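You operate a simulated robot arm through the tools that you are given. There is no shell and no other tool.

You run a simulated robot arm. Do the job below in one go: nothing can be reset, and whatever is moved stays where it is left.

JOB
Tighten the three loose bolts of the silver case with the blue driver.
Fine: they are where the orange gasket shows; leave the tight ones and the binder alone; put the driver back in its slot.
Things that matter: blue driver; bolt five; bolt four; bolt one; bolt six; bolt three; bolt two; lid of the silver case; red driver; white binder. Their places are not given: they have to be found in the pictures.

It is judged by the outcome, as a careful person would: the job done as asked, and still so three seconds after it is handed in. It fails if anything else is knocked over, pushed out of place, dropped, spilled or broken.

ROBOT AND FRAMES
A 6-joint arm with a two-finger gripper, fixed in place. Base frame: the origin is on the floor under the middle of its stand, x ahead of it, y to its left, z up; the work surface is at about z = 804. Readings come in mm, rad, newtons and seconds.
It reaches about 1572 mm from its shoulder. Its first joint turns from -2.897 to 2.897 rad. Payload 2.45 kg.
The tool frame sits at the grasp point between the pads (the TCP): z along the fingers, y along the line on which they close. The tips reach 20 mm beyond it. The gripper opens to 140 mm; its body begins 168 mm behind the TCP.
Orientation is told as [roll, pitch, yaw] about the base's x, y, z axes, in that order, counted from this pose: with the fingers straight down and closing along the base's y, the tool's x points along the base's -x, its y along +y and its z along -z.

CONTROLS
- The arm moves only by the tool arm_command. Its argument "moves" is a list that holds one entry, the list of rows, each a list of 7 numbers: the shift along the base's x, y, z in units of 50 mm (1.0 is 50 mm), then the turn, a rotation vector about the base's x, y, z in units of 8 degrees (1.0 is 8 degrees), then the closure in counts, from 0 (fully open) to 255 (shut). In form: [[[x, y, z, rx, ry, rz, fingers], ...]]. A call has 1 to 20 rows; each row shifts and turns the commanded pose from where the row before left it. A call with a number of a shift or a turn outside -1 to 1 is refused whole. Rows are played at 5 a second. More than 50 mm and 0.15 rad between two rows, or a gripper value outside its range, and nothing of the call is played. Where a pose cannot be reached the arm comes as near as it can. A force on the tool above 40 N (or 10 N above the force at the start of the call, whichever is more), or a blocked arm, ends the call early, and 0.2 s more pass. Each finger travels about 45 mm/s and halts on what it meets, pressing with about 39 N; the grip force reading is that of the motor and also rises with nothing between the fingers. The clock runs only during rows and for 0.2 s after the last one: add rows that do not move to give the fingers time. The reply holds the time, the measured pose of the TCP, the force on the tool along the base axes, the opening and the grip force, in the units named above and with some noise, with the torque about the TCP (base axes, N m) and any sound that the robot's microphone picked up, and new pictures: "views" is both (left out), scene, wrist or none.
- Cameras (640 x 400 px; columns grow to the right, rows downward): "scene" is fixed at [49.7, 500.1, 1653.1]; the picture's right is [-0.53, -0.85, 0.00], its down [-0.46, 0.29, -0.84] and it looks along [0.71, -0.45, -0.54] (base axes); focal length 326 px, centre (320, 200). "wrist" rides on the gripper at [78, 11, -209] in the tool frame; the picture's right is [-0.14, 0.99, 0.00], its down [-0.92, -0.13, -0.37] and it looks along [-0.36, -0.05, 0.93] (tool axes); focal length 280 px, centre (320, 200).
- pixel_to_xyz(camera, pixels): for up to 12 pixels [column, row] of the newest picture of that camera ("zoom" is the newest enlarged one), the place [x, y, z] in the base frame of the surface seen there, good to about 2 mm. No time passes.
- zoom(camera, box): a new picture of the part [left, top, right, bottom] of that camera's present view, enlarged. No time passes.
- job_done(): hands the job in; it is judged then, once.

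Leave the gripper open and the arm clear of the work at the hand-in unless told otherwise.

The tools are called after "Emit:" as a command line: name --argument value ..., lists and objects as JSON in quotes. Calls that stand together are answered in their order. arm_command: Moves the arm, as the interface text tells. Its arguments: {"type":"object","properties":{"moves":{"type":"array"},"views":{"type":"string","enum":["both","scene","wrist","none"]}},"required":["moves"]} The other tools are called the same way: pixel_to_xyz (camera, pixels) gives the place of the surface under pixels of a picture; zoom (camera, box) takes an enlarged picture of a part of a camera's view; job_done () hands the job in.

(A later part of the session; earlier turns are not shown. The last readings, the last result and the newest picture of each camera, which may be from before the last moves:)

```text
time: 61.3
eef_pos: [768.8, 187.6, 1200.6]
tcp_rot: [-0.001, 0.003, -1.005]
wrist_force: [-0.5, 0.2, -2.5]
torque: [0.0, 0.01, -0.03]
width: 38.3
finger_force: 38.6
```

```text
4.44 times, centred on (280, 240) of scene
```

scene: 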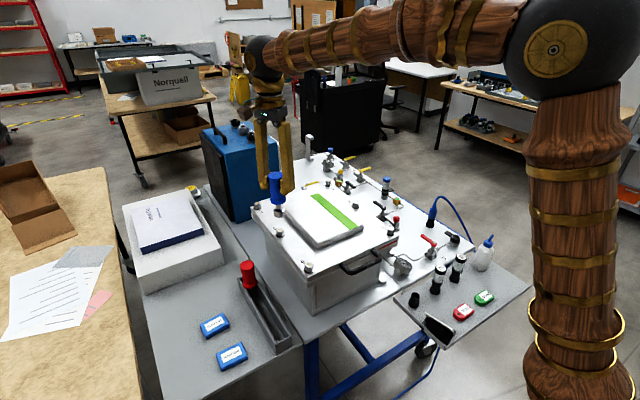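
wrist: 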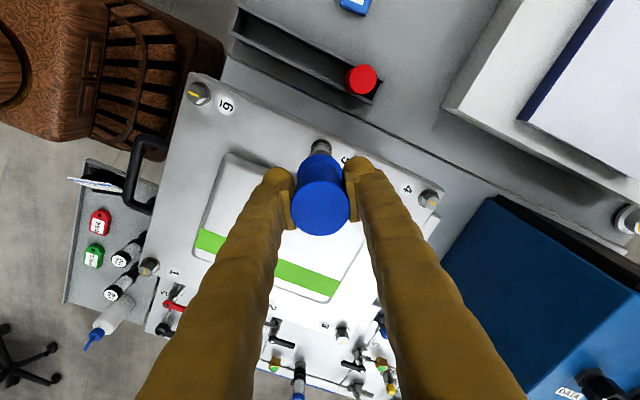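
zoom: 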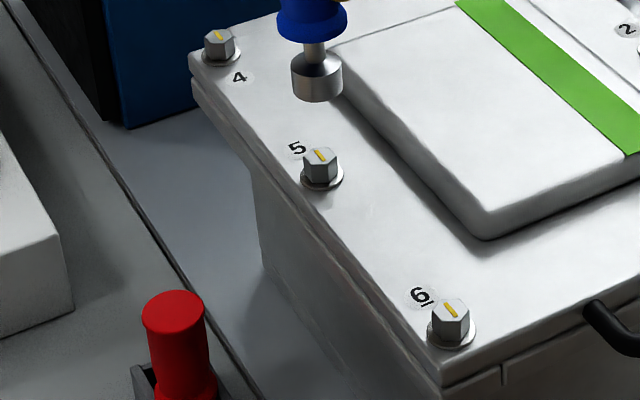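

Bolt 5 is tight: no orange shows and the mark has turned. I'll read its mark direction to learn the socket's registration angle, and measure bolts 1 and 3 from scene zooms.

Emit:
pixel_to_xyz --camera "scene" --pixels '[[279.0, 228.875], [281.0, 231.0], [278.6, 228.5], [281.8, 231.6], [282.0, 228.4], [283.7, 230.3], [276.5, 230.2], [278.0, 231.5], [280.1, 230.0]]'

Emit:
zoom --camera "scene" --box '[371, 218, 411, 243]'

```text
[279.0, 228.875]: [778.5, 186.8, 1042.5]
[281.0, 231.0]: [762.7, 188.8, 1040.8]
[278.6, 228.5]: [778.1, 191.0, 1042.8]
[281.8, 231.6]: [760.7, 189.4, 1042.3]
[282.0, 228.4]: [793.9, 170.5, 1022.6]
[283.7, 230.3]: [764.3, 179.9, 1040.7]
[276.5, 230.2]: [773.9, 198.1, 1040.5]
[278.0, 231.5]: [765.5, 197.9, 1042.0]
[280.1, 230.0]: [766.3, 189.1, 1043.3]
```

```text
16.00 times, centred on (391, 230) of scene
```

zoom: 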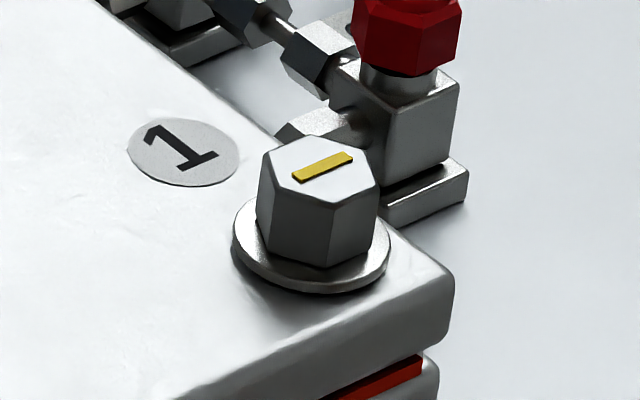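

Bolt 5's mark turned from along y to along x, about 90° clockwise to its stop. Now a closer zoom on bolt 1, and one on bolt 3.

Emit:
zoom --camera "scene" --box '[384, 225, 400, 235]'

Emit:
pixel_to_xyz --camera "scene" --pixels '[[389.5, 228.6], [392.9, 227.4], [391.2, 228.0]]'

```text
16.00 times, centred on (392, 230) of scene
```

zoom: 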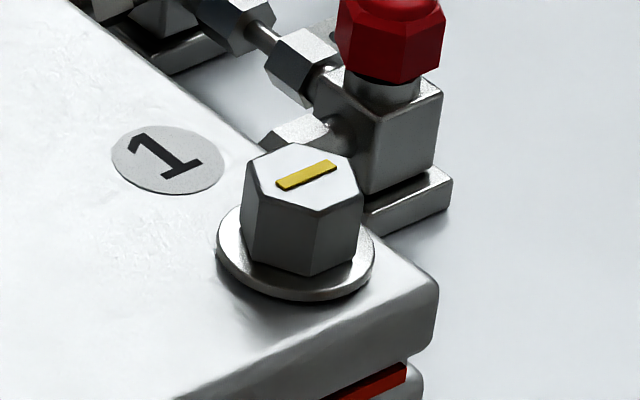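

```text
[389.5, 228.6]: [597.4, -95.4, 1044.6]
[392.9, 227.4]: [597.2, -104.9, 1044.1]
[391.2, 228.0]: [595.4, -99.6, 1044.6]
```

Emit:
pixel_to_xyz --camera "zoom" --pixels '[[305, 178], [279, 186], [334, 166], [269, 150], [335, 153], [357, 188], [316, 208], [258, 193], [250, 170], [225, 250], [365, 260], [300, 296]]'

Emit:
zoom --camera "scene" --box '[308, 170, 348, 195]'

```text
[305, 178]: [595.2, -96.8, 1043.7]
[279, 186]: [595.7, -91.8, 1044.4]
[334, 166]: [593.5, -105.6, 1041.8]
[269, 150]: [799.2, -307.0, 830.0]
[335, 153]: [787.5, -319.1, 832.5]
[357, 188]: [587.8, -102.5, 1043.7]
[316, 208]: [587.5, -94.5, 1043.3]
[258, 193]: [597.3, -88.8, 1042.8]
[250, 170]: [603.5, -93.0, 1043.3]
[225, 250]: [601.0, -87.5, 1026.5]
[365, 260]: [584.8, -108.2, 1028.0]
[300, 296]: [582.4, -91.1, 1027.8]
```

```text
16.00 times, centred on (328, 182) of scene
```

zoom: 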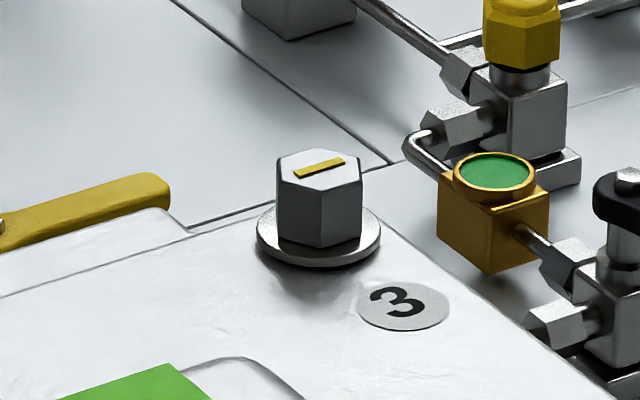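

Emit:
pixel_to_xyz --camera "zoom" --pixels '[[319, 170], [298, 175], [343, 161], [281, 160], [318, 151], [357, 163], [354, 182], [320, 189], [281, 178], [265, 235], [370, 235], [318, 262]]'

Emit:
zoom --camera "wrist" --box '[130, 250, 170, 280]'

Emit:
zoom --camera "wrist" --box '[322, 318, 362, 348]'

```text
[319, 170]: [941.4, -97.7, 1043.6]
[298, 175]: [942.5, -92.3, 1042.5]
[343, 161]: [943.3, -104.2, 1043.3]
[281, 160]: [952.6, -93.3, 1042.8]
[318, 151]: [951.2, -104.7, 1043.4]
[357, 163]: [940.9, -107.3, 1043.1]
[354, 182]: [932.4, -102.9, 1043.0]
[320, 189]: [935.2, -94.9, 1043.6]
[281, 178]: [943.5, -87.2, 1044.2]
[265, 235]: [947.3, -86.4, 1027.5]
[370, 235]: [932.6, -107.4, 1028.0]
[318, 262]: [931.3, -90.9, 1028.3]
```

```text
13.33 times, centred on (150, 265) of wrist
```

zoom: 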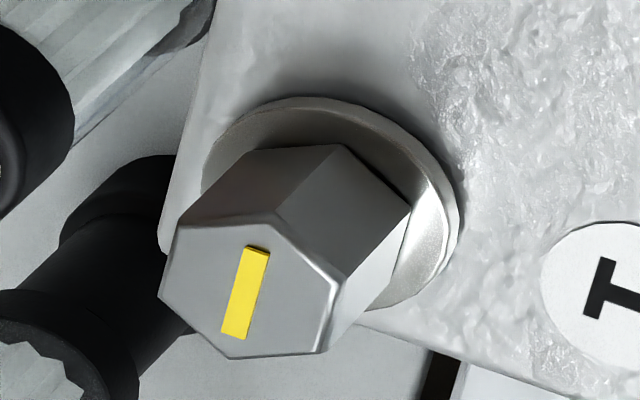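

```text
13.33 times, centred on (342, 333) of wrist
```

zoom: 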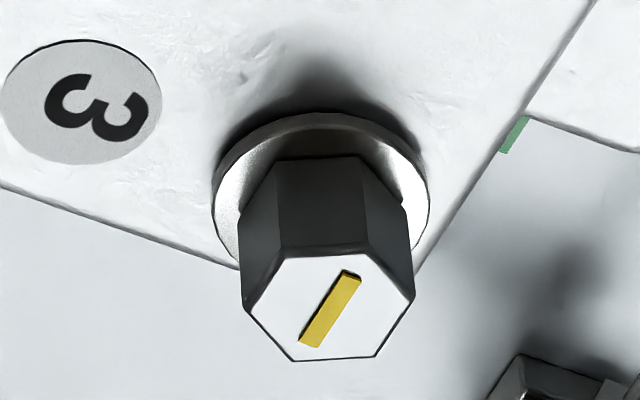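

Scene readings put bolt 1 at (595.2, -96.8) and bolt 3 at (942, -98), consistent with 173.4 mm spacing. I'll check their mark directions and centres from the wrist view too.

Emit:
pixel_to_xyz --camera "wrist" --pixels '[[145.3, 268.9], [143.5, 275.1], [144.6, 271.7], [344.2, 338.6], [341.4, 343.7], [342.7, 341.0], [139.6, 267.0], [150.8, 271.6], [339.4, 337.6], [346.3, 344.6]]'

Emit:
zoom --camera "wrist" --box '[296, 135, 344, 165]'

```text
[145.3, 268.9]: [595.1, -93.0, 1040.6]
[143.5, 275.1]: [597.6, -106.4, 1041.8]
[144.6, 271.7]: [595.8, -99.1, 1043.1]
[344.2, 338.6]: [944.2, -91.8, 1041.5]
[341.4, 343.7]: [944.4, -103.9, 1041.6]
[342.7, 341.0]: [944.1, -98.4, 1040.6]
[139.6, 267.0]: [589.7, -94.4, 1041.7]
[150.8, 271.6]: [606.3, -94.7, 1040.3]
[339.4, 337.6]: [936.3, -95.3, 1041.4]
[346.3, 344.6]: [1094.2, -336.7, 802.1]
```

```text
13.33 times, centred on (320, 150) of wrist
```

zoom: 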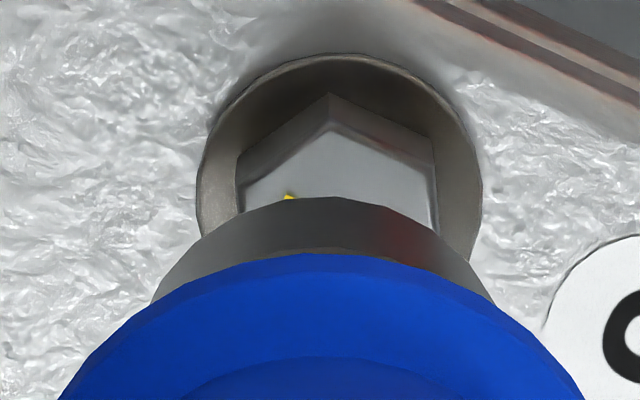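

The marks of bolts 1 and 3 both lie along y, meaning loose (90° short). The socket now registers at gripper yaw ≡ 0 mod 60 for a tight bolt, so for these I'll start at yaw +30°. I'm moving high over bolt 3 now, target TCP (943.3, -96.1), turning to +30°.

Emit:
arm_command --moves '[[[0.317, -0.516, 0.02, 0, 0, 0.995, 255], [0.317, -0.516, 0.02, 0, 0, 0.995, 255], [0.317, -0.516, 0.02, 0, 0, 0.995, 255], [0.317, -0.516, 0, 0, 0, 0.995, 255], [0.317, -0.516, 0, 0, 0, 0.995, 255], [0.317, -0.516, 0, 0, 0, 0.995, 255], [0.317, -0.516, 0, 0, 0, 0.995, 255], [0.317, -0.516, 0, 0, 0, 0.995, 255], [0.317, -0.516, 0, 0, 0, 0.995, 255], [0.317, -0.516, 0, 0, 0, 0.995, 255], [0.317, -0.516, -0.06, 0, 0, 0.995, 255], [0, 0, 0, 0, 0, 0, 255], [0, 0, 0, 0, 0, 0, 255]]]' --views "both"

Emit:
arm_command --moves '[[[0, 0, 0, 0, 0, 0, 255]]]' --views "none"

Emit:
arm_command --moves '[[[0, 0, 0, 0, 0, 0, 255]]]' --views "none"

Emit:
zoom --camera "scene" --box '[308, 165, 348, 190]'

Emit:
zoom --camera "wrist" --box '[296, 135, 344, 165]'

```text
time: 64.1
eef_pos: [943.3, -92.9, 1201.5]
tcp_rot: [-0.002, 0.003, 0.526]
wrist_force: [-0.8, 0.2, -1.9]
torque: [0.0, -0.03, 0.03]
width: 38.3
finger_force: 39.1
```

scene: 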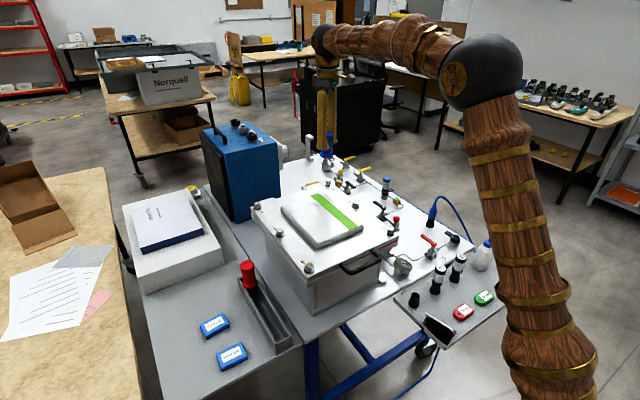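
wrist: 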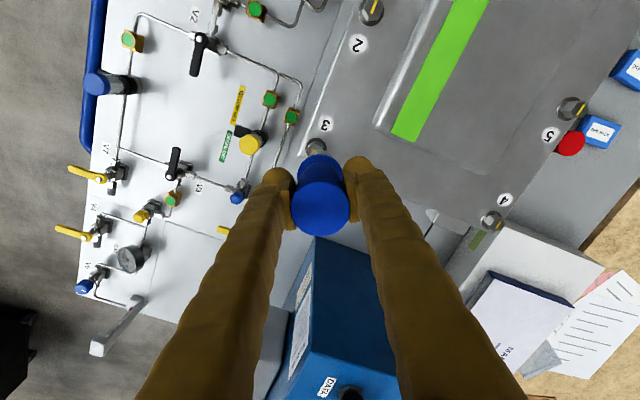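

```text
time: 64.5
eef_pos: [943.5, -91.5, 1201.2]
tcp_rot: [-0.002, 0.003, 0.526]
wrist_force: [-0.2, 0.0, -1.9]
torque: [-0.01, -0.01, -0.01]
width: 38.6
finger_force: 38.5
```

```text
time: 64.9
eef_pos: [945.0, -91.8, 1202.3]
tcp_rot: [-0.002, 0.003, 0.527]
wrist_force: [0.0, 1.4, -1.7]
torque: [0.03, 0.01, 0.01]
width: 38.3
finger_force: 39.2
```

```text
16.00 times, centred on (328, 178) of scene
```

zoom: 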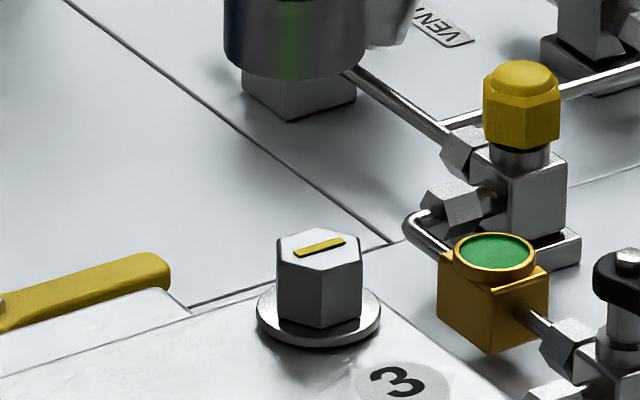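

```text
13.33 times, centred on (320, 150) of wrist
```

zoom: 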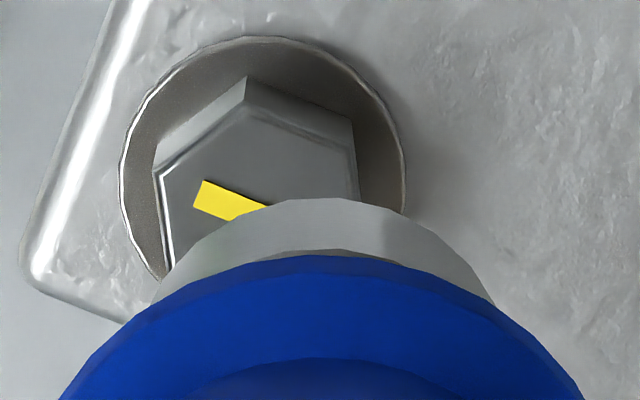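

Readings average (943.9, -92.1). The wrist view shows bolt 3 about (+1, -6) mm from the driver axis. I'll shift (+0.8, -5.3) mm and lower 43 mm, leaving about 10 mm gap, then refine.

Emit:
arm_command --moves '[[[0.016, -0.106, 0, 0, 0, 0, 255], [0, 0, -0.22, 0, 0, 0, 255], [0, 0, -0.22, 0, 0, 0, 255], [0, 0, -0.22, 0, 0, 0, 255], [0, 0, -0.2, 0, 0, 0, 255], [0, 0, 0, 0, 0, 0, 255], [0, 0, 0, 0, 0, 0, 255]]]' --views "both"

Emit:
arm_command --moves '[[[0, 0, 0, 0, 0, 0, 255]]]' --views "none"

Emit:
zoom --camera "scene" --box '[308, 165, 348, 190]'

Emit:
zoom --camera "wrist" --box '[296, 130, 344, 160]'

```text
time: 66.5
eef_pos: [942.4, -99.4, 1158.1]
tcp_rot: [-0.001, 0.003, 0.525]
wrist_force: [-0.9, 0.7, -1.2]
torque: [0.0, -0.01, -0.01]
width: 38.1
finger_force: 38.8
```

scene: 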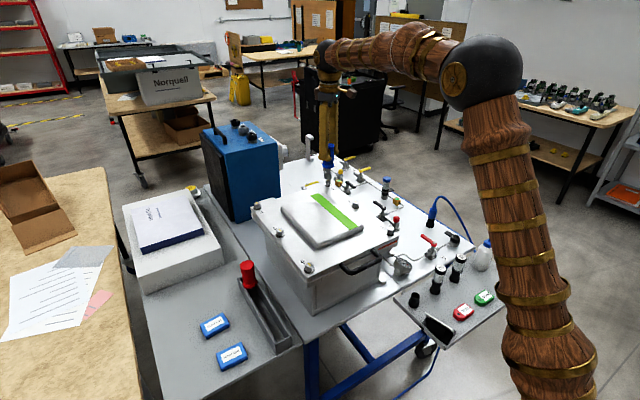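
wrist: 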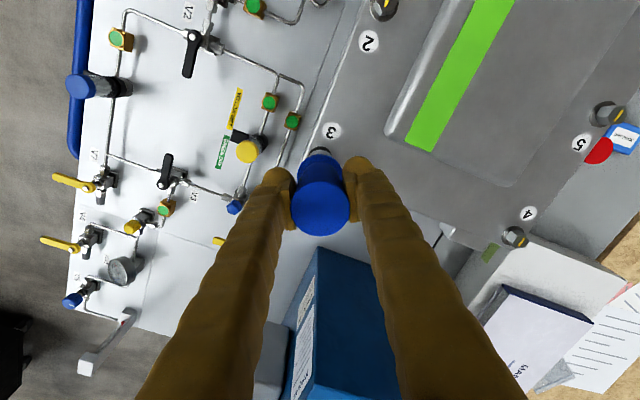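

```text
time: 66.9
eef_pos: [943.1, -99.1, 1158.8]
tcp_rot: [-0.003, 0.003, 0.526]
wrist_force: [-0.3, 0.8, -1.4]
torque: [-0.01, -0.04, -0.02]
width: 38.0
finger_force: 39.3
```

```text
16.00 times, centred on (328, 178) of scene
```

zoom: 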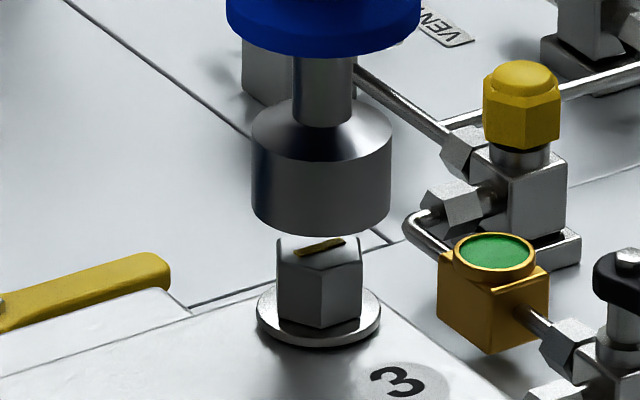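

```text
13.33 times, centred on (320, 145) of wrist
```

zoom: 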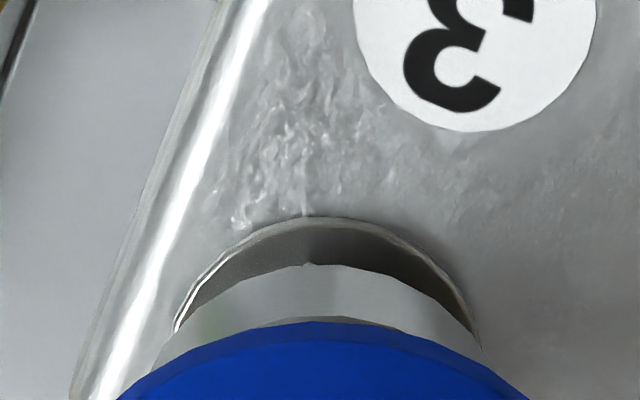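

Bolt 3 looks well centred in both views, but the socket's near edge sits about 1.6 px lower in the wrist picture than before, so the driver may have shifted in the grip. I'll compare with the same zoom as earlier.

Emit:
zoom --camera "wrist" --box '[280, 140, 360, 240]'

Emit:
zoom --camera "scene" --box '[300, 130, 356, 190]'

```text
4.00 times, centred on (320, 190) of wrist
```

zoom: 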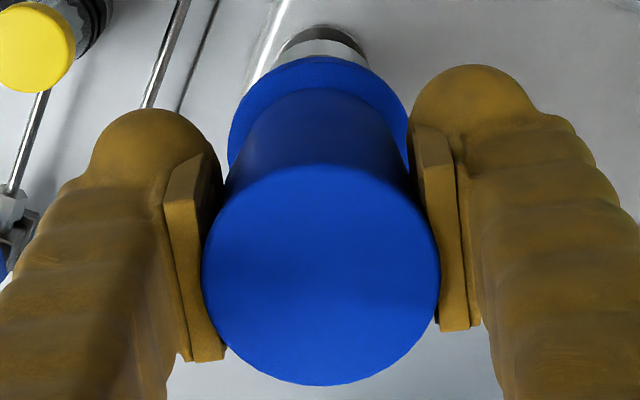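

```text
6.67 times, centred on (328, 160) of scene
```

zoom: 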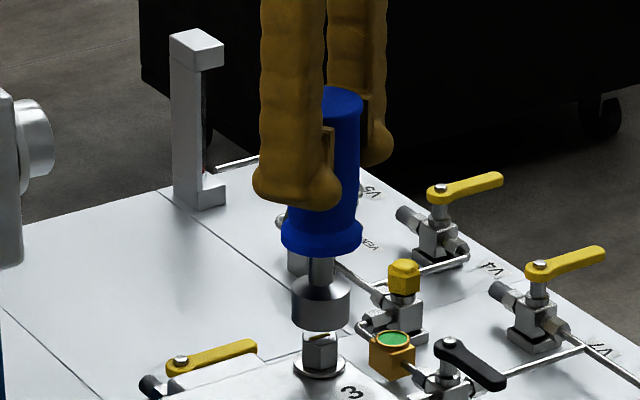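

The driver has shifted about 1.5–1.9 mm along the pads, away from the camera. I'll account for that when rotating. The socket itself is still concentric with bolt 3 within about 0.5 mm. I'm applying a (-0.1, +0.25) nudge and lowering 11 mm, watching the force.

Emit:
arm_command --moves '[[[-0.002, 0.005, -0.04, 0, 0, 0, 255], [0, 0, -0.04, 0, 0, 0, 255], [0, 0, -0.04, 0, 0, 0, 255], [0, 0, -0.04, 0, 0, 0, 255], [0, 0, -0.03, 0, 0, 0, 255], [0, 0, -0.03, 0, 0, 0, 255], [0, 0, 0, 0, 0, 0, 255]]]' --views "none"

```text
time: 68.5
eef_pos: [943.2, -98.1, 1145.5]
tcp_rot: [-0.001, 0.004, 0.526]
wrist_force: [0.4, 0.5, -1.7]
torque: [0.01, 0.01, 0.01]
width: 37.9
finger_force: 39.1
```

No contact yet at z 1145.5. I'll continue down in 1 mm steps.

Emit:
arm_command --moves '[[[0, 0, -0.02, 0, 0, 0, 255], [0, 0, -0.02, 0, 0, 0, 255], [0, 0, -0.02, 0, 0, 0, 255], [0, 0, -0.02, 0, 0, 0, 255], [0, 0, 0, 0, 0, 0, 255]]]' --views "scene"

Emit:
zoom --camera "scene" --box '[308, 165, 348, 190]'

```text
time: 69.7
eef_pos: [942.5, -97.8, 1143.1]
tcp_rot: [-0.003, 0.002, 0.528]
wrist_force: [-2.7, -2.6, 22.4]
torque: [-0.41, 0.42, 0.0]
width: 37.7
finger_force: 38.6
```

scene: 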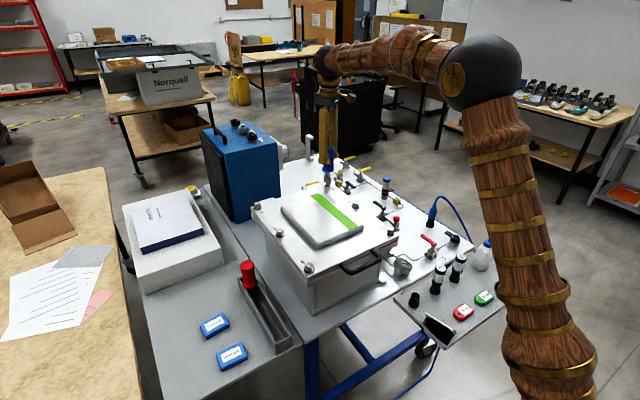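

```text
16.00 times, centred on (328, 178) of scene
```

zoom: 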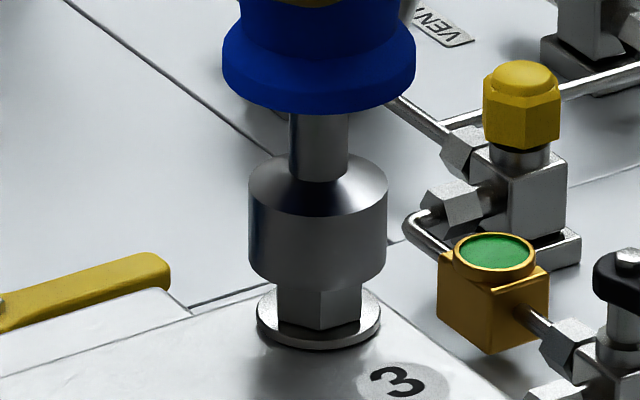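

Contact again at the head's top. On bolt 5 the lateral push pointed toward alignment; here it's (-4, -4) N. I'll lift 2 mm, shift (-0.5, -0.5) mm, and lower again gently.

Emit:
arm_command --moves '[[[0, 0, 0.04, 0, 0, 0, 255], [-0.01, -0.01, 0, 0, 0, 0, 255], [0, 0, 0, 0, 0, 0, 255], [0, 0, -0.02, 0, 0, 0, 255], [0, 0, -0.015, 0, 0, 0, 255], [0, 0, 0, 0, 0, 0, 255]]]' --views "none"

```text
time: 71.1
eef_pos: [944.8, -99.3, 1143.1]
tcp_rot: [-0.002, 0.002, 0.524]
wrist_force: [1.7, 1.0, 8.1]
torque: [0.11, -0.17, -0.01]
width: 38.2
finger_force: 39.2
```

The lateral force is now small (+1.5, +1) and Fz about 8 N, so I'm nearly centred. I'll nudge back +0.15 mm and turn clockwise 12° under this light pressure, looking for the drop.

Emit:
arm_command --moves '[[[0.003, 0.003, 0, 0, 0, 0, 255], [-0.0008, 0.0019, 0, 0, 0, -0.5, 255], [-0.0008, 0.0019, 0, 0, 0, -0.5, 255], [-0.0006, 0.0019, 0, 0, 0, -0.5, 255], [0, 0, 0, 0, 0, 0, 255]]]' --views "none"

```text
time: 72.3
eef_pos: [942.9, -98.9, 1142.6]
tcp_rot: [-0.003, 0.003, 0.316]
wrist_force: [-2.1, 1.6, 29.9]
torque: [0.22, 0.24, -0.05]
width: 37.9
finger_force: 38.7
```

Turning that way raised Fz to 30 N, so registration lies the other way. I'll ease up 0.5 mm, turn back to about +32° and read.

Emit:
arm_command --moves '[[[0, 0, 0.01, 0, 0, 0, 255], [0.0006, -0.0019, 0, 0, 0, 0.5, 255], [0.0008, -0.0019, 0, 0, 0, 0.5, 255], [0.0008, -0.0019, 0, 0, 0, 0.5, 255], [0.0004, -0.001, 0, 0, 0, 0.25, 255], [0, 0, 0, 0, 0, 0, 255]]]' --views "none"

```text
time: 73.7
eef_pos: [944.0, -99.8, 1143.0]
tcp_rot: [-0.001, 0.006, 0.56]
wrist_force: [-1.5, 4.3, -4.5]
torque: [0.3, 0.17, 0.03]
width: 37.8
finger_force: 39.0
```

Fz fell to -4.5 N at yaw 32°, so it may have dropped into register. I'll lower in 1 mm steps.

Emit:
arm_command --moves '[[[0, 0.002, -0.02, 0, 0, 0, 255], [0, 0, -0.02, 0, 0, 0, 255], [0, 0, 0, 0, 0, 0, 255]]]' --views "none"

```text
time: 74.5
eef_pos: [944.0, -100.0, 1140.9]
tcp_rot: [-0.002, 0.003, 0.56]
wrist_force: [-0.2, -0.1, -2.0]
torque: [0.03, -0.05, -0.02]
width: 37.9
finger_force: 38.8
```

It's in: z is 1140.9 with no load. I'll continue down 7 mm in 1 mm steps.

Emit:
arm_command --moves '[[[0, 0, -0.02, 0, 0, 0, 255], [0, 0, -0.02, 0, 0, 0, 255], [0, 0, -0.02, 0, 0, 0, 255], [0, 0, -0.02, 0, 0, 0, 255], [0, 0, -0.02, 0, 0, 0, 255], [0, 0, -0.02, 0, 0, 0, 255], [0, 0, 0, 0, 0, 0, 255]]]' --views "scene"

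Emit:
zoom --camera "scene" --box '[308, 165, 348, 190]'

```text
time: 76.1
eef_pos: [943.2, -99.9, 1134.6]
tcp_rot: [-0.002, 0.003, 0.562]
wrist_force: [0.6, 0.1, -1.6]
torque: [0.0, -0.03, -0.02]
width: 37.9
finger_force: 39.0
```

scene: 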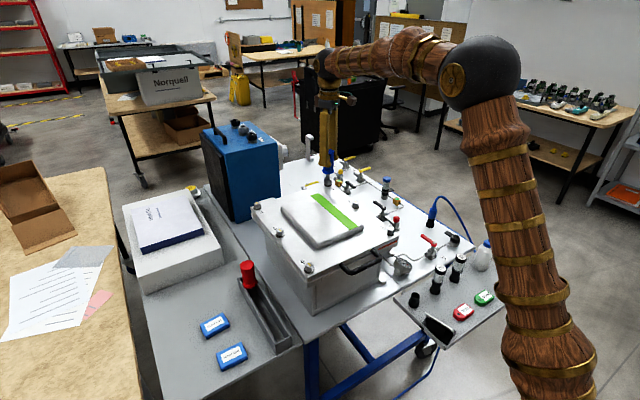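

```text
16.00 times, centred on (328, 178) of scene
```

zoom: 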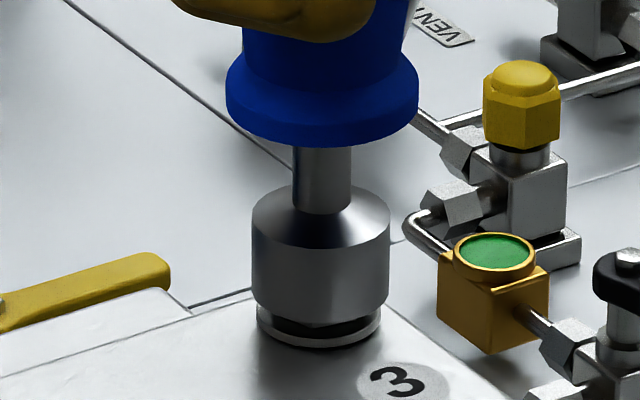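

The socket is engaged with zero load. I'll tighten clockwise in 6° rows, compensating the small driver offset so the socket stays put and easing down 0.15 mm per row: 42° first.

Emit:
arm_command --moves '[[[-0.0015, 0.0028, -0.003, 0, 0, -0.75, 255], [-0.0012, 0.0029, -0.003, 0, 0, -0.75, 255], [-0.0009, 0.003, -0.003, 0, 0, -0.75, 255], [-0.0006, 0.0031, -0.003, 0, 0, -0.75, 255], [-0.0003, 0.0031, -0.003, 0, 0, -0.75, 255], [0, 0.0032, -0.003, 0, 0, -0.75, 255], [0.0004, 0.0031, -0.003, 0, 0, -0.75, 255], [0, 0, 0, 0, 0, 0, 255]]]' --views "none"

```text
time: 77.9
eef_pos: [943.5, -97.6, 1133.2]
tcp_rot: [-0.001, 0.005, -0.175]
wrist_force: [-5.0, -4.3, 2.1]
torque: [-0.37, 0.43, 0.02]
width: 37.7
finger_force: 39.4
```

Side force is (-5, -4) N, so I'm overcompensating slightly. I'll shift (-0.2, -0.2) mm and continue another 30° with less compensation.

Emit:
arm_command --moves '[[[-0.004, -0.004, 0, 0, 0, 0, 255], [0, 0.0015, -0.003, 0, 0, -0.75, 255], [0, 0.0015, -0.003, 0, 0, -0.75, 255], [0, 0.0015, -0.003, 0, 0, -0.75, 255], [0, 0.0015, -0.003, 0, 0, -0.75, 255], [0, 0, 0, 0, 0, 0, 255]]]' --views "none"

```text
time: 79.3
eef_pos: [944.0, -99.2, 1133.2]
tcp_rot: [-0.003, 0.003, -0.591]
wrist_force: [11.7, -0.2, 7.0]
torque: [-0.04, -1.15, 0.02]
width: 38.0
finger_force: 38.5
```

Fx is +11 N, so I'll shift +0.5 mm in x. Torque is still low after 66°. I'll turn another 18° and read.

Emit:
arm_command --moves '[[[0.01, 0, 0, 0, 0, 0, 255], [0.001, 0.001, -0.003, 0, 0, -0.75, 255], [0.001, 0.001, -0.003, 0, 0, -0.75, 255], [0.001, 0.001, -0.003, 0, 0, -0.75, 255], [0, 0, 0, 0, 0, 0, 255]]]' --views "scene"

Emit:
zoom --camera "scene" --box '[308, 165, 348, 190]'

```text
time: 80.5
eef_pos: [943.6, -97.4, 1132.0]
tcp_rot: [-0.003, 0.002, -0.909]
wrist_force: [-11.9, -6.9, 8.3]
torque: [-0.61, 1.13, -0.02]
width: 38.0
finger_force: 39.6
```

scene: 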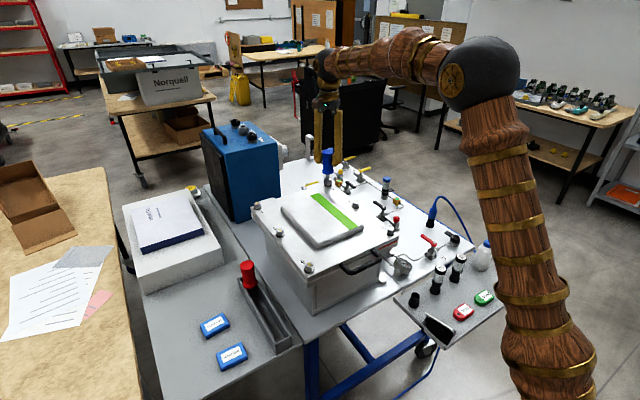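

```text
16.00 times, centred on (328, 178) of scene
```

zoom: 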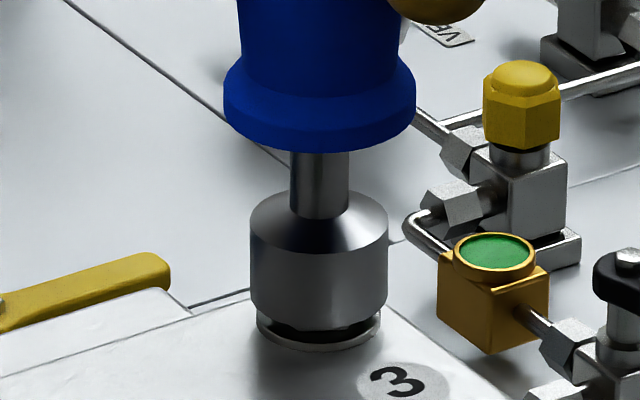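

Side load is now (-11, -6) N, so I'll shift (-0.4, -0.25) mm and turn another 12°.

Emit:
arm_command --moves '[[[-0.008, -0.005, 0, 0, 0, 0, 255], [0, 0, -0.003, 0, 0, -0.75, 255], [0, 0, -0.003, 0, 0, -0.75, 255], [0, 0, 0, 0, 0, 0, 255]]]' --views "none"

```text
time: 81.5
eef_pos: [943.3, -97.8, 1132.9]
tcp_rot: [-0.001, 0.004, -1.117]
wrist_force: [1.6, -1.3, 6.0]
torque: [-0.14, -0.22, 0.83]
width: 38.2
finger_force: 39.2
```

Torque jumped to 0.83 N·m at yaw -64°, so the bolt is reaching its stop. I'll turn another 7° to make sure.

Emit:
arm_command --moves '[[[0, 0, 0, 0, 0, -0.45, 255], [0, 0, 0, 0, 0, -0.45, 255], [0, 0, 0, 0, 0, 0, 255]]]' --views "none"

```text
time: 82.3
eef_pos: [943.5, -97.6, 1134.0]
tcp_rot: [-0.004, 0.002, -1.24]
wrist_force: [-1.9, -0.4, 0.7]
torque: [-0.01, 0.02, 0.92]
width: 38.5
finger_force: 38.9
```

The torque holds near 0.92 N·m, meaning the driver is slipping in the grip at the stop. One more 6° for certainty, then I'll unload with a back-turn.

Emit:
arm_command --moves '[[[0, 0, 0, 0, 0, -0.4, 255], [0, 0, 0, 0, 0, -0.4, 255], [0, 0, 0, 0, 0, 0, 255]]]' --views "none"

Emit:
arm_command --moves '[[[0, 0, 0, 0, 0, 0.25, 255], [0, 0, 0, 0, 0, 0.3, 255], [0, 0, 0, 0, 0, 0, 255]]]' --views "none"

```text
time: 83.1
eef_pos: [944.3, -97.6, 1132.5]
tcp_rot: [-0.003, 0.004, -1.352]
wrist_force: [-0.3, -1.3, 1.9]
torque: [-0.08, 0.05, 0.92]
width: 38.1
finger_force: 39.1
```

```text
time: 83.9
eef_pos: [944.4, -98.7, 1133.8]
tcp_rot: [-0.003, 0.003, -1.277]
wrist_force: [-2.5, -3.1, -1.2]
torque: [-0.29, 0.19, 0.02]
width: 38.1
finger_force: 38.6
```

It's unloaded. I'll trim the side load by (-0.1, -0.12) mm and lift slowly.

Emit:
arm_command --moves '[[[-0.002, -0.0024, 0, 0, 0, 0, 255], [0, 0, 0.02, 0, 0, 0, 255], [0, 0, 0.02, 0, 0, 0, 255], [0, 0, 0.02, 0, 0, 0, 255], [0, 0, 0.02, 0, 0, 0, 255], [0, 0, 0, 0, 0, 0, 255]]]' --views "none"

```text
time: 85.1
eef_pos: [944.3, -97.6, 1135.2]
tcp_rot: [-0.004, 0.006, -1.277]
wrist_force: [6.2, 0.0, -9.0]
torque: [0.03, -0.6, 0.22]
width: 38.2
finger_force: 39.5
stopped in row 6: the force on the tool passed its limit at 43 N (the readings are from after the stop); the commanded pose is now the measured one
```

Binding again, with Fx +6 N and torque 0.22. I'll shift +0.25 mm in x, back-turn about 1.5°, and re-read.

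Emit:
arm_command --moves '[[[0.005, 0, 0, 0, 0, 0.2, 255], [0, 0, 0, 0, 0, 0, 255], [0, 0, 0, 0, 0, 0, 255]]]' --views "none"

```text
time: 85.9
eef_pos: [944.2, -97.8, 1134.3]
tcp_rot: [-0.008, 0.006, -1.247]
wrist_force: [0.1, -1.7, -13.4]
torque: [-0.09, -0.07, 0.02]
width: 38.2
finger_force: 39.8
```

Torque and side loads are now near zero. I'll lift gently in 0.5 mm steps.

Emit:
arm_command --moves '[[[0, 0, 0.01, 0, 0, 0.03, 255], [0, 0, 0.01, 0, 0, 0, 255], [0, 0, 0.01, 0, 0, 0, 255], [0, 0, 0, 0, 0, 0, 255]]]' --views "scene"

Emit:
zoom --camera "scene" --box '[308, 165, 348, 190]'

```text
time: 86.9
eef_pos: [944.3, -97.9, 1136.5]
tcp_rot: [-0.004, 0.004, -1.244]
wrist_force: [-1.0, -6.2, -0.6]
torque: [-0.67, 0.16, 0.04]
width: 38.1
finger_force: 38.8
```

scene: 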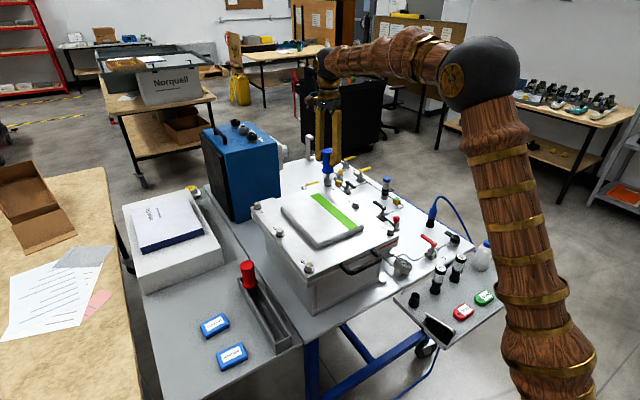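

```text
16.00 times, centred on (328, 178) of scene
```

zoom: 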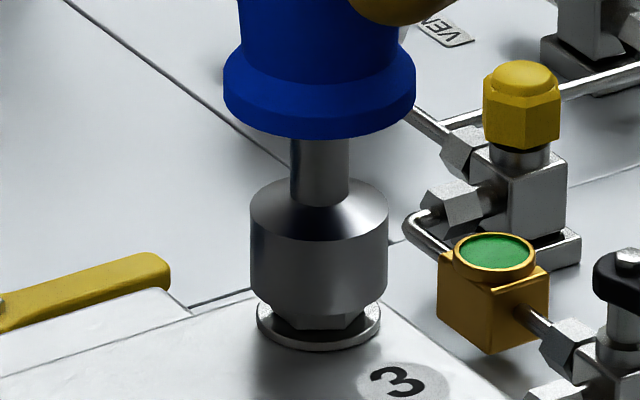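

It's sliding up freely now. I'll trim y by -0.2 mm and lift 8 mm in 1 mm steps.

Emit:
arm_command --moves '[[[0, -0.004, 0.01, 0, 0, 0, 255], [0, 0, 0.02, 0, 0, 0, 255], [0, 0, 0.02, 0, 0, 0, 255], [0, 0, 0.02, 0, 0, 0, 255], [0, 0, 0.02, 0, 0, 0, 255], [0, 0, 0.02, 0, 0, 0, 255], [0, 0, 0, 0, 0, 0, 255]]]' --views "none"

```text
time: 88.5
eef_pos: [944.5, -96.8, 1140.3]
tcp_rot: [-0.006, 0.005, -1.242]
wrist_force: [1.9, 8.6, -8.8]
torque: [0.79, -0.13, 0.04]
width: 38.1
finger_force: 38.6
```

Emit:
arm_command --moves '[[[0, 0.005, 0.01, 0, 0, 0, 255], [0, 0, 0.02, 0, 0, 0, 255], [0, 0, 0.02, 0, 0, 0, 255], [0, 0, 0.02, 0, 0, 0, 255], [0, 0, 0.02, 0, 0, 0, 255], [0, 0, 0, 0, 0, 0, 255]]]' --views "none"

```text
time: 89.9
eef_pos: [944.0, -97.5, 1146.4]
tcp_rot: [-0.004, 0.007, -1.244]
wrist_force: [0.0, 0.1, -1.6]
torque: [0.0, 0.01, -0.01]
width: 38.3
finger_force: 39.2
```

The socket is free of bolt 3. I'll raise to about z 1205, straighten the small tilt, and check bolt 3's mark and the gasket.

Emit:
arm_command --moves '[[[0, 0, 0.3, -0.029, -0.047, 0, 255], [0, 0, 0.4, 0, 0, 0, 255], [0, 0, 0.46, 0, 0, 0, 255], [0, 0, 0, 0, 0, 0, 255], [0, 0, 0, 0, 0, 0, 255]]]' --views "both"

Emit:
zoom --camera "scene" --box '[308, 170, 348, 195]'

Emit:
zoom --camera "wrist" --box '[280, 140, 360, 240]'

Emit:
zoom --camera "wrist" --box '[296, 130, 344, 160]'

```text
time: 91.1
eef_pos: [944.0, -96.7, 1204.9]
tcp_rot: [0.0, -0.003, -1.243]
wrist_force: [0.2, -0.3, -1.8]
torque: [-0.01, 0.03, 0.0]
width: 38.0
finger_force: 38.8
```

scene: 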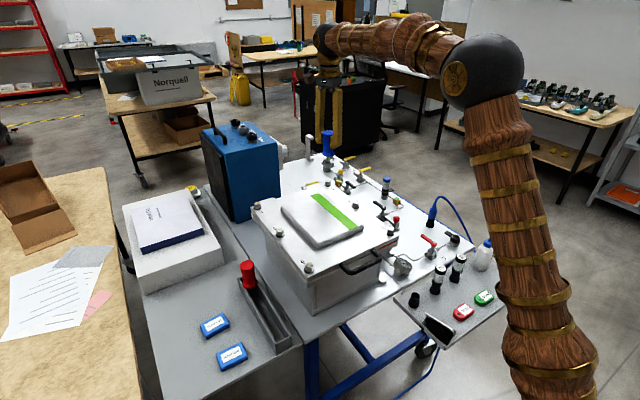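
wrist: 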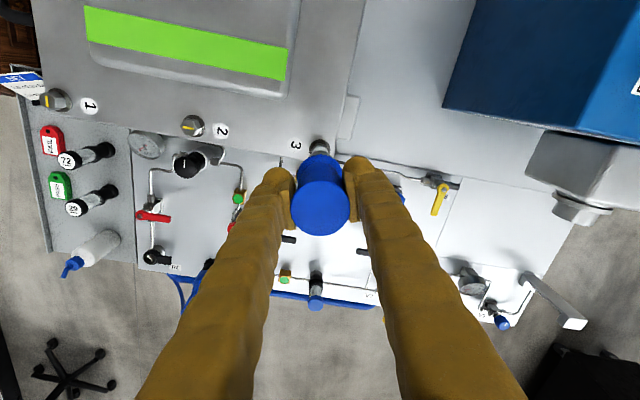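

```text
16.00 times, centred on (328, 182) of scene
```

zoom: 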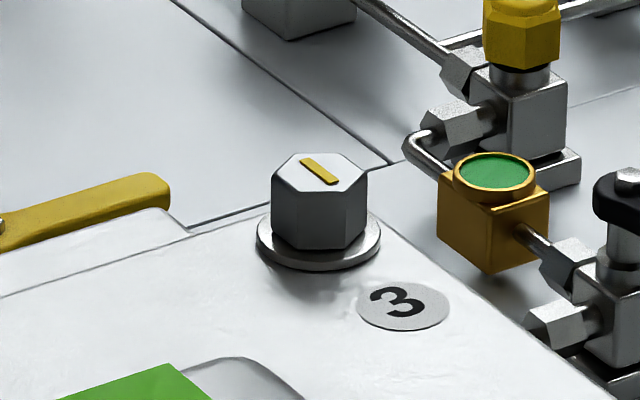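

```text
4.00 times, centred on (320, 190) of wrist
```

zoom: 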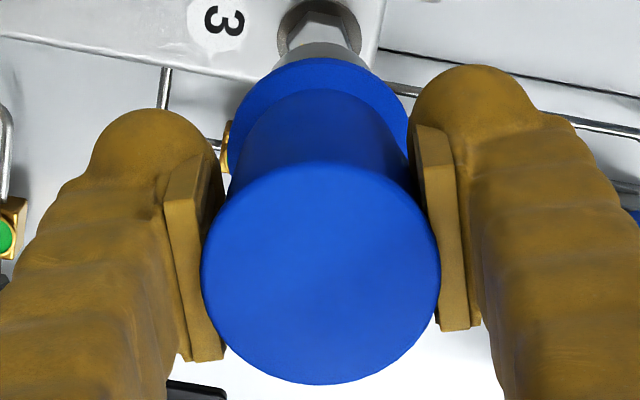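

```text
13.33 times, centred on (320, 145) of wrist
```

zoom: 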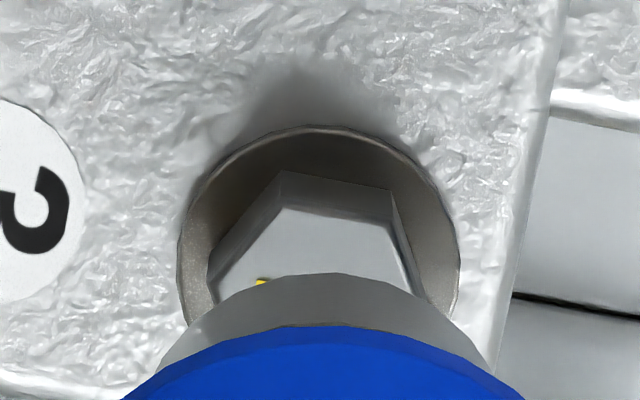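

Bolt 3's mark now lies along x, so it's tight. The socket registers at gripper yaw -71° for a tight bolt, so for bolt 1 (loose, mark along y) I'll start at yaw +18.7°. Moving high over bolt 1 now, target TCP about (594.7, -98.6).

Emit:
arm_command --moves '[[[-0.582, -0.003, 0, 0, 0, 0.9375, 255], [-0.582, -0.003, 0, 0, 0, 0.9375, 255], [-0.582, -0.003, 0, 0, 0, 0.9375, 255], [-0.582, -0.003, 0, 0, 0, 0.9375, 255], [-0.582, -0.003, 0, 0, 0, 0.9375, 255], [-0.582, -0.003, 0, 0, 0, 0.9375, 255], [-0.582, -0.003, 0, 0, 0, 0.9375, 255], [-0.582, -0.003, 0, 0, 0, 0.9375, 255], [-0.582, -0.003, 0, 0, 0, 0.9375, 255], [-0.582, -0.003, 0, 0, 0, 0.9375, 255], [-0.582, -0.003, 0, 0, 0, 0.9375, 255], [-0.582, -0.003, 0, 0, 0, 0.9375, 255], [0, 0, 0, 0, 0, 0, 255], [0, 0, 0, 0, 0, 0, 255]]]' --views "both"

Emit:
arm_command --moves '[[[0, 0, 0, 0, 0, 0, 255]]]' --views "none"

Emit:
zoom --camera "scene" --box '[372, 208, 412, 248]'

Emit:
zoom --camera "wrist" --box '[296, 130, 344, 160]'

```text
time: 94.1
eef_pos: [594.4, -99.7, 1204.8]
tcp_rot: [-0.002, -0.004, 0.329]
wrist_force: [-0.4, -0.1, -1.4]
torque: [0.02, -0.01, 0.01]
width: 38.2
finger_force: 39.3
```

scene: 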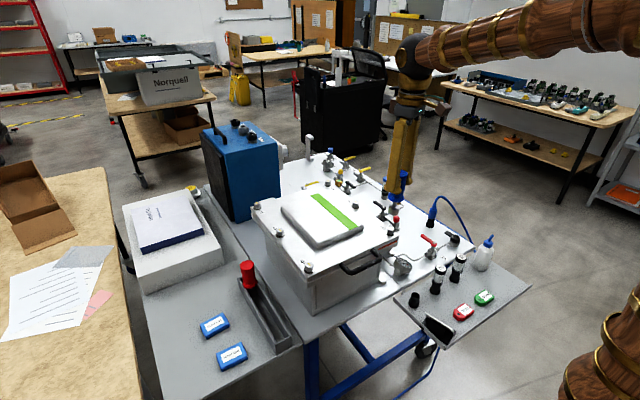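
wrist: 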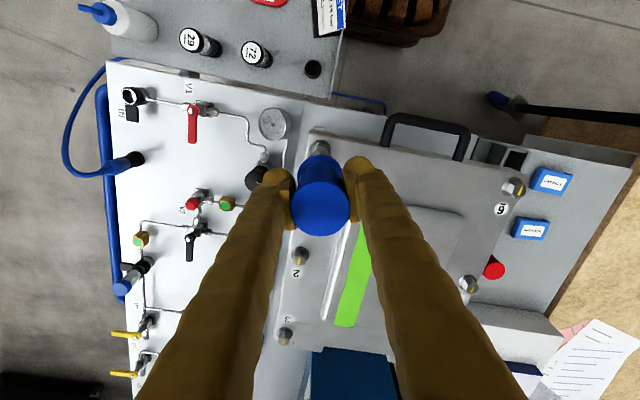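

```text
time: 94.5
eef_pos: [594.0, -99.2, 1204.7]
tcp_rot: [0.0, -0.002, 0.327]
wrist_force: [-0.4, 0.0, -2.4]
torque: [0.01, 0.04, -0.03]
width: 38.5
finger_force: 38.8
```

```text
10.00 times, centred on (392, 228) of scene
```

zoom: 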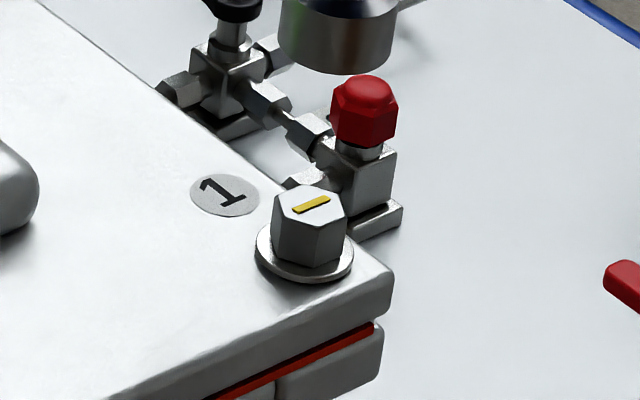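

```text
13.33 times, centred on (320, 145) of wrist
```

zoom: 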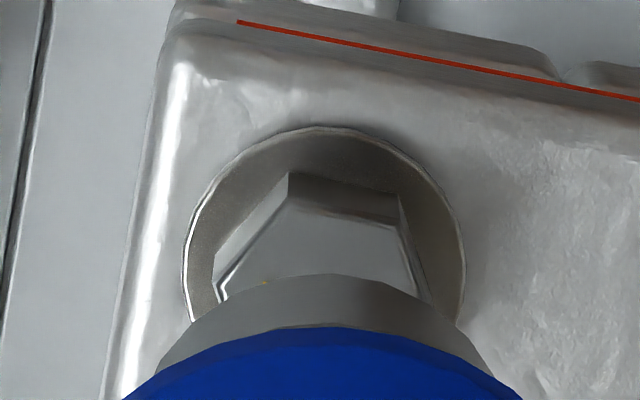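

Bolt 1 is well aligned in angle and position; it's about 0.5 mm to +y. I'll nudge (-0.1, +0.4) mm, lower 50 mm, and look again.

Emit:
arm_command --moves '[[[-0.002, 0.008, -0.2, 0, 0, 0, 255], [0, 0, -0.2, 0, 0, 0, 255], [0, 0, -0.2, 0, 0, 0, 255], [0, 0, -0.2, 0, 0, 0, 255], [0, 0, -0.2, 0, 0, 0, 255], [0, 0, 0, 0, 0, 0, 255], [0, 0, 0, 0, 0, 0, 255]]]' --views "both"

Emit:
zoom --camera "scene" --box '[372, 215, 412, 240]'

Emit:
zoom --camera "wrist" --box '[296, 130, 344, 160]'

```text
time: 96.1
eef_pos: [596.0, -99.3, 1153.9]
tcp_rot: [0.0, -0.002, 0.326]
wrist_force: [-0.8, -0.4, -2.2]
torque: [0.01, 0.01, 0.03]
width: 38.3
finger_force: 39.1
```

scene: 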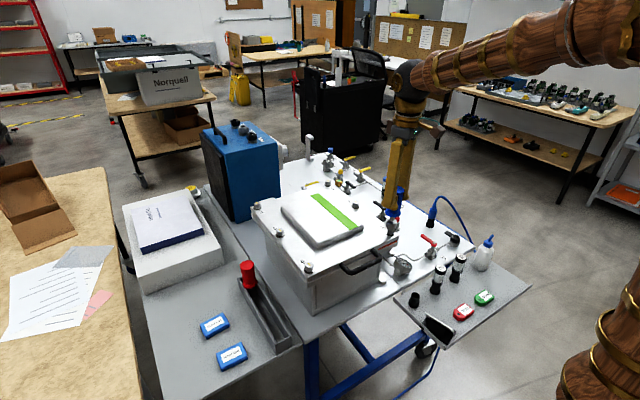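
wrist: 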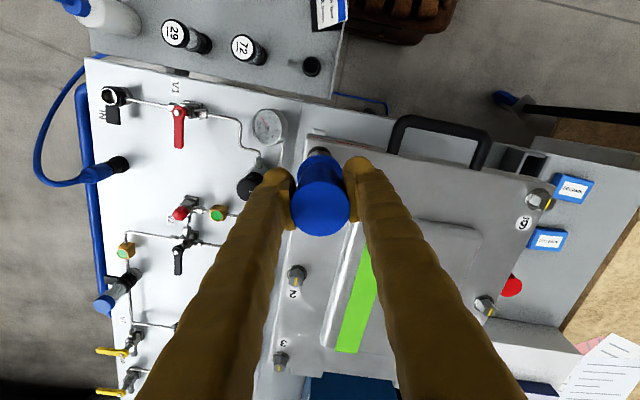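

```text
16.00 times, centred on (392, 228) of scene
```

zoom: 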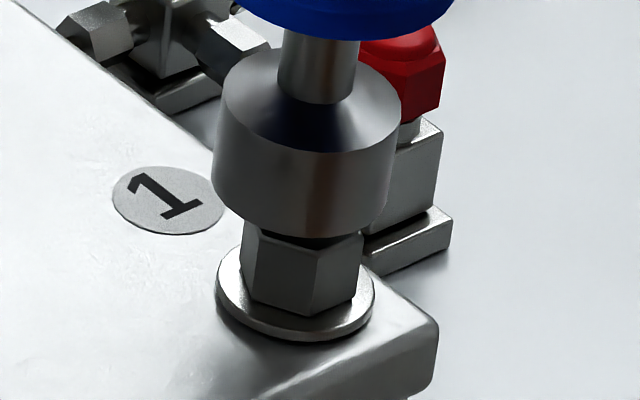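

```text
13.33 times, centred on (320, 145) of wrist
```

zoom: 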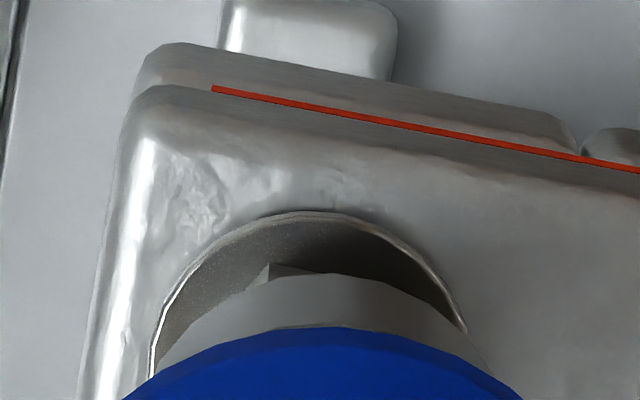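

Closer in, both views show bolt 1 is offset from the socket by about (-1.2, -1.5) mm. I'll shift by that and re-check before lowering.

Emit:
arm_command --moves '[[[-0.024, -0.03, 0, 0, 0, 0, 255], [0, 0, 0, 0, 0, 0, 255], [0, 0, 0, 0, 0, 0, 255]]]' --views "both"

Emit:
zoom --camera "scene" --box '[372, 215, 412, 240]'

Emit:
zoom --camera "wrist" --box '[296, 130, 344, 160]'

```text
time: 96.9
eef_pos: [593.8, -100.6, 1154.3]
tcp_rot: [0.0, -0.002, 0.326]
wrist_force: [0.4, 0.3, -1.5]
torque: [-0.01, 0.02, 0.01]
width: 38.3
finger_force: 39.0
```

scene: 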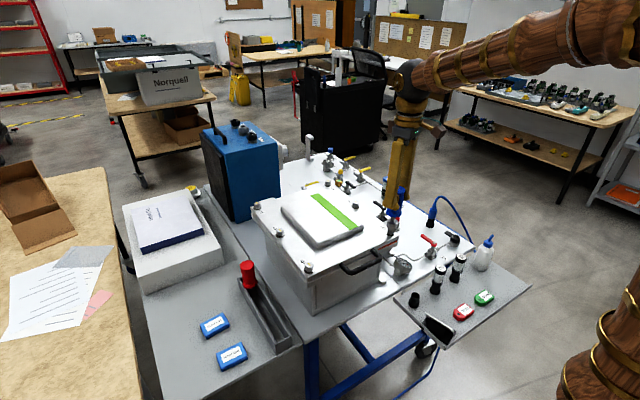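
wrist: 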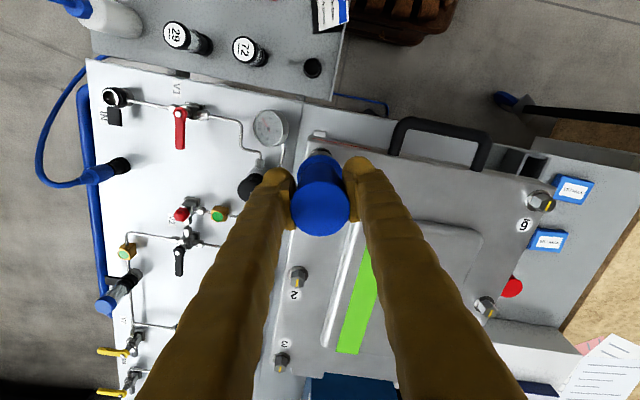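

```text
16.00 times, centred on (392, 228) of scene
```

zoom: 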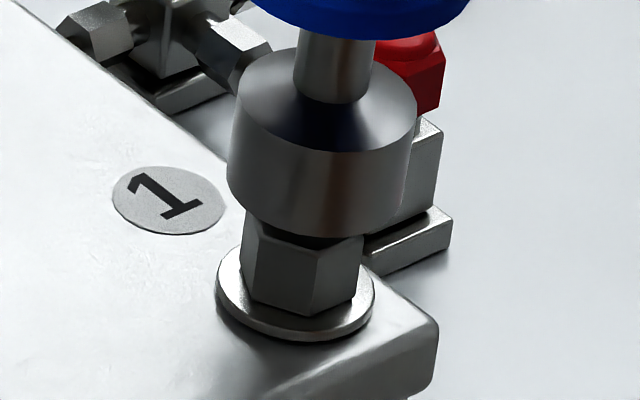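

```text
13.33 times, centred on (320, 145) of wrist
```

zoom: 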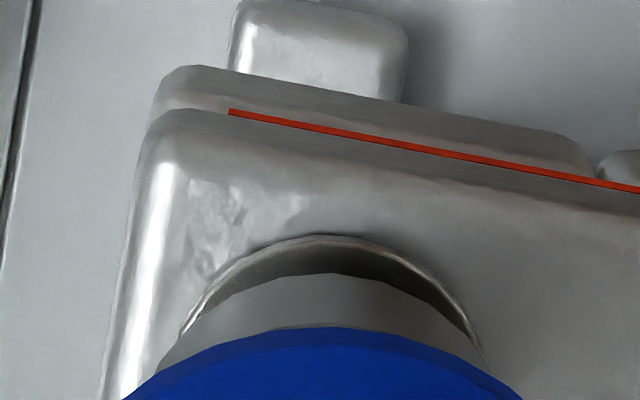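

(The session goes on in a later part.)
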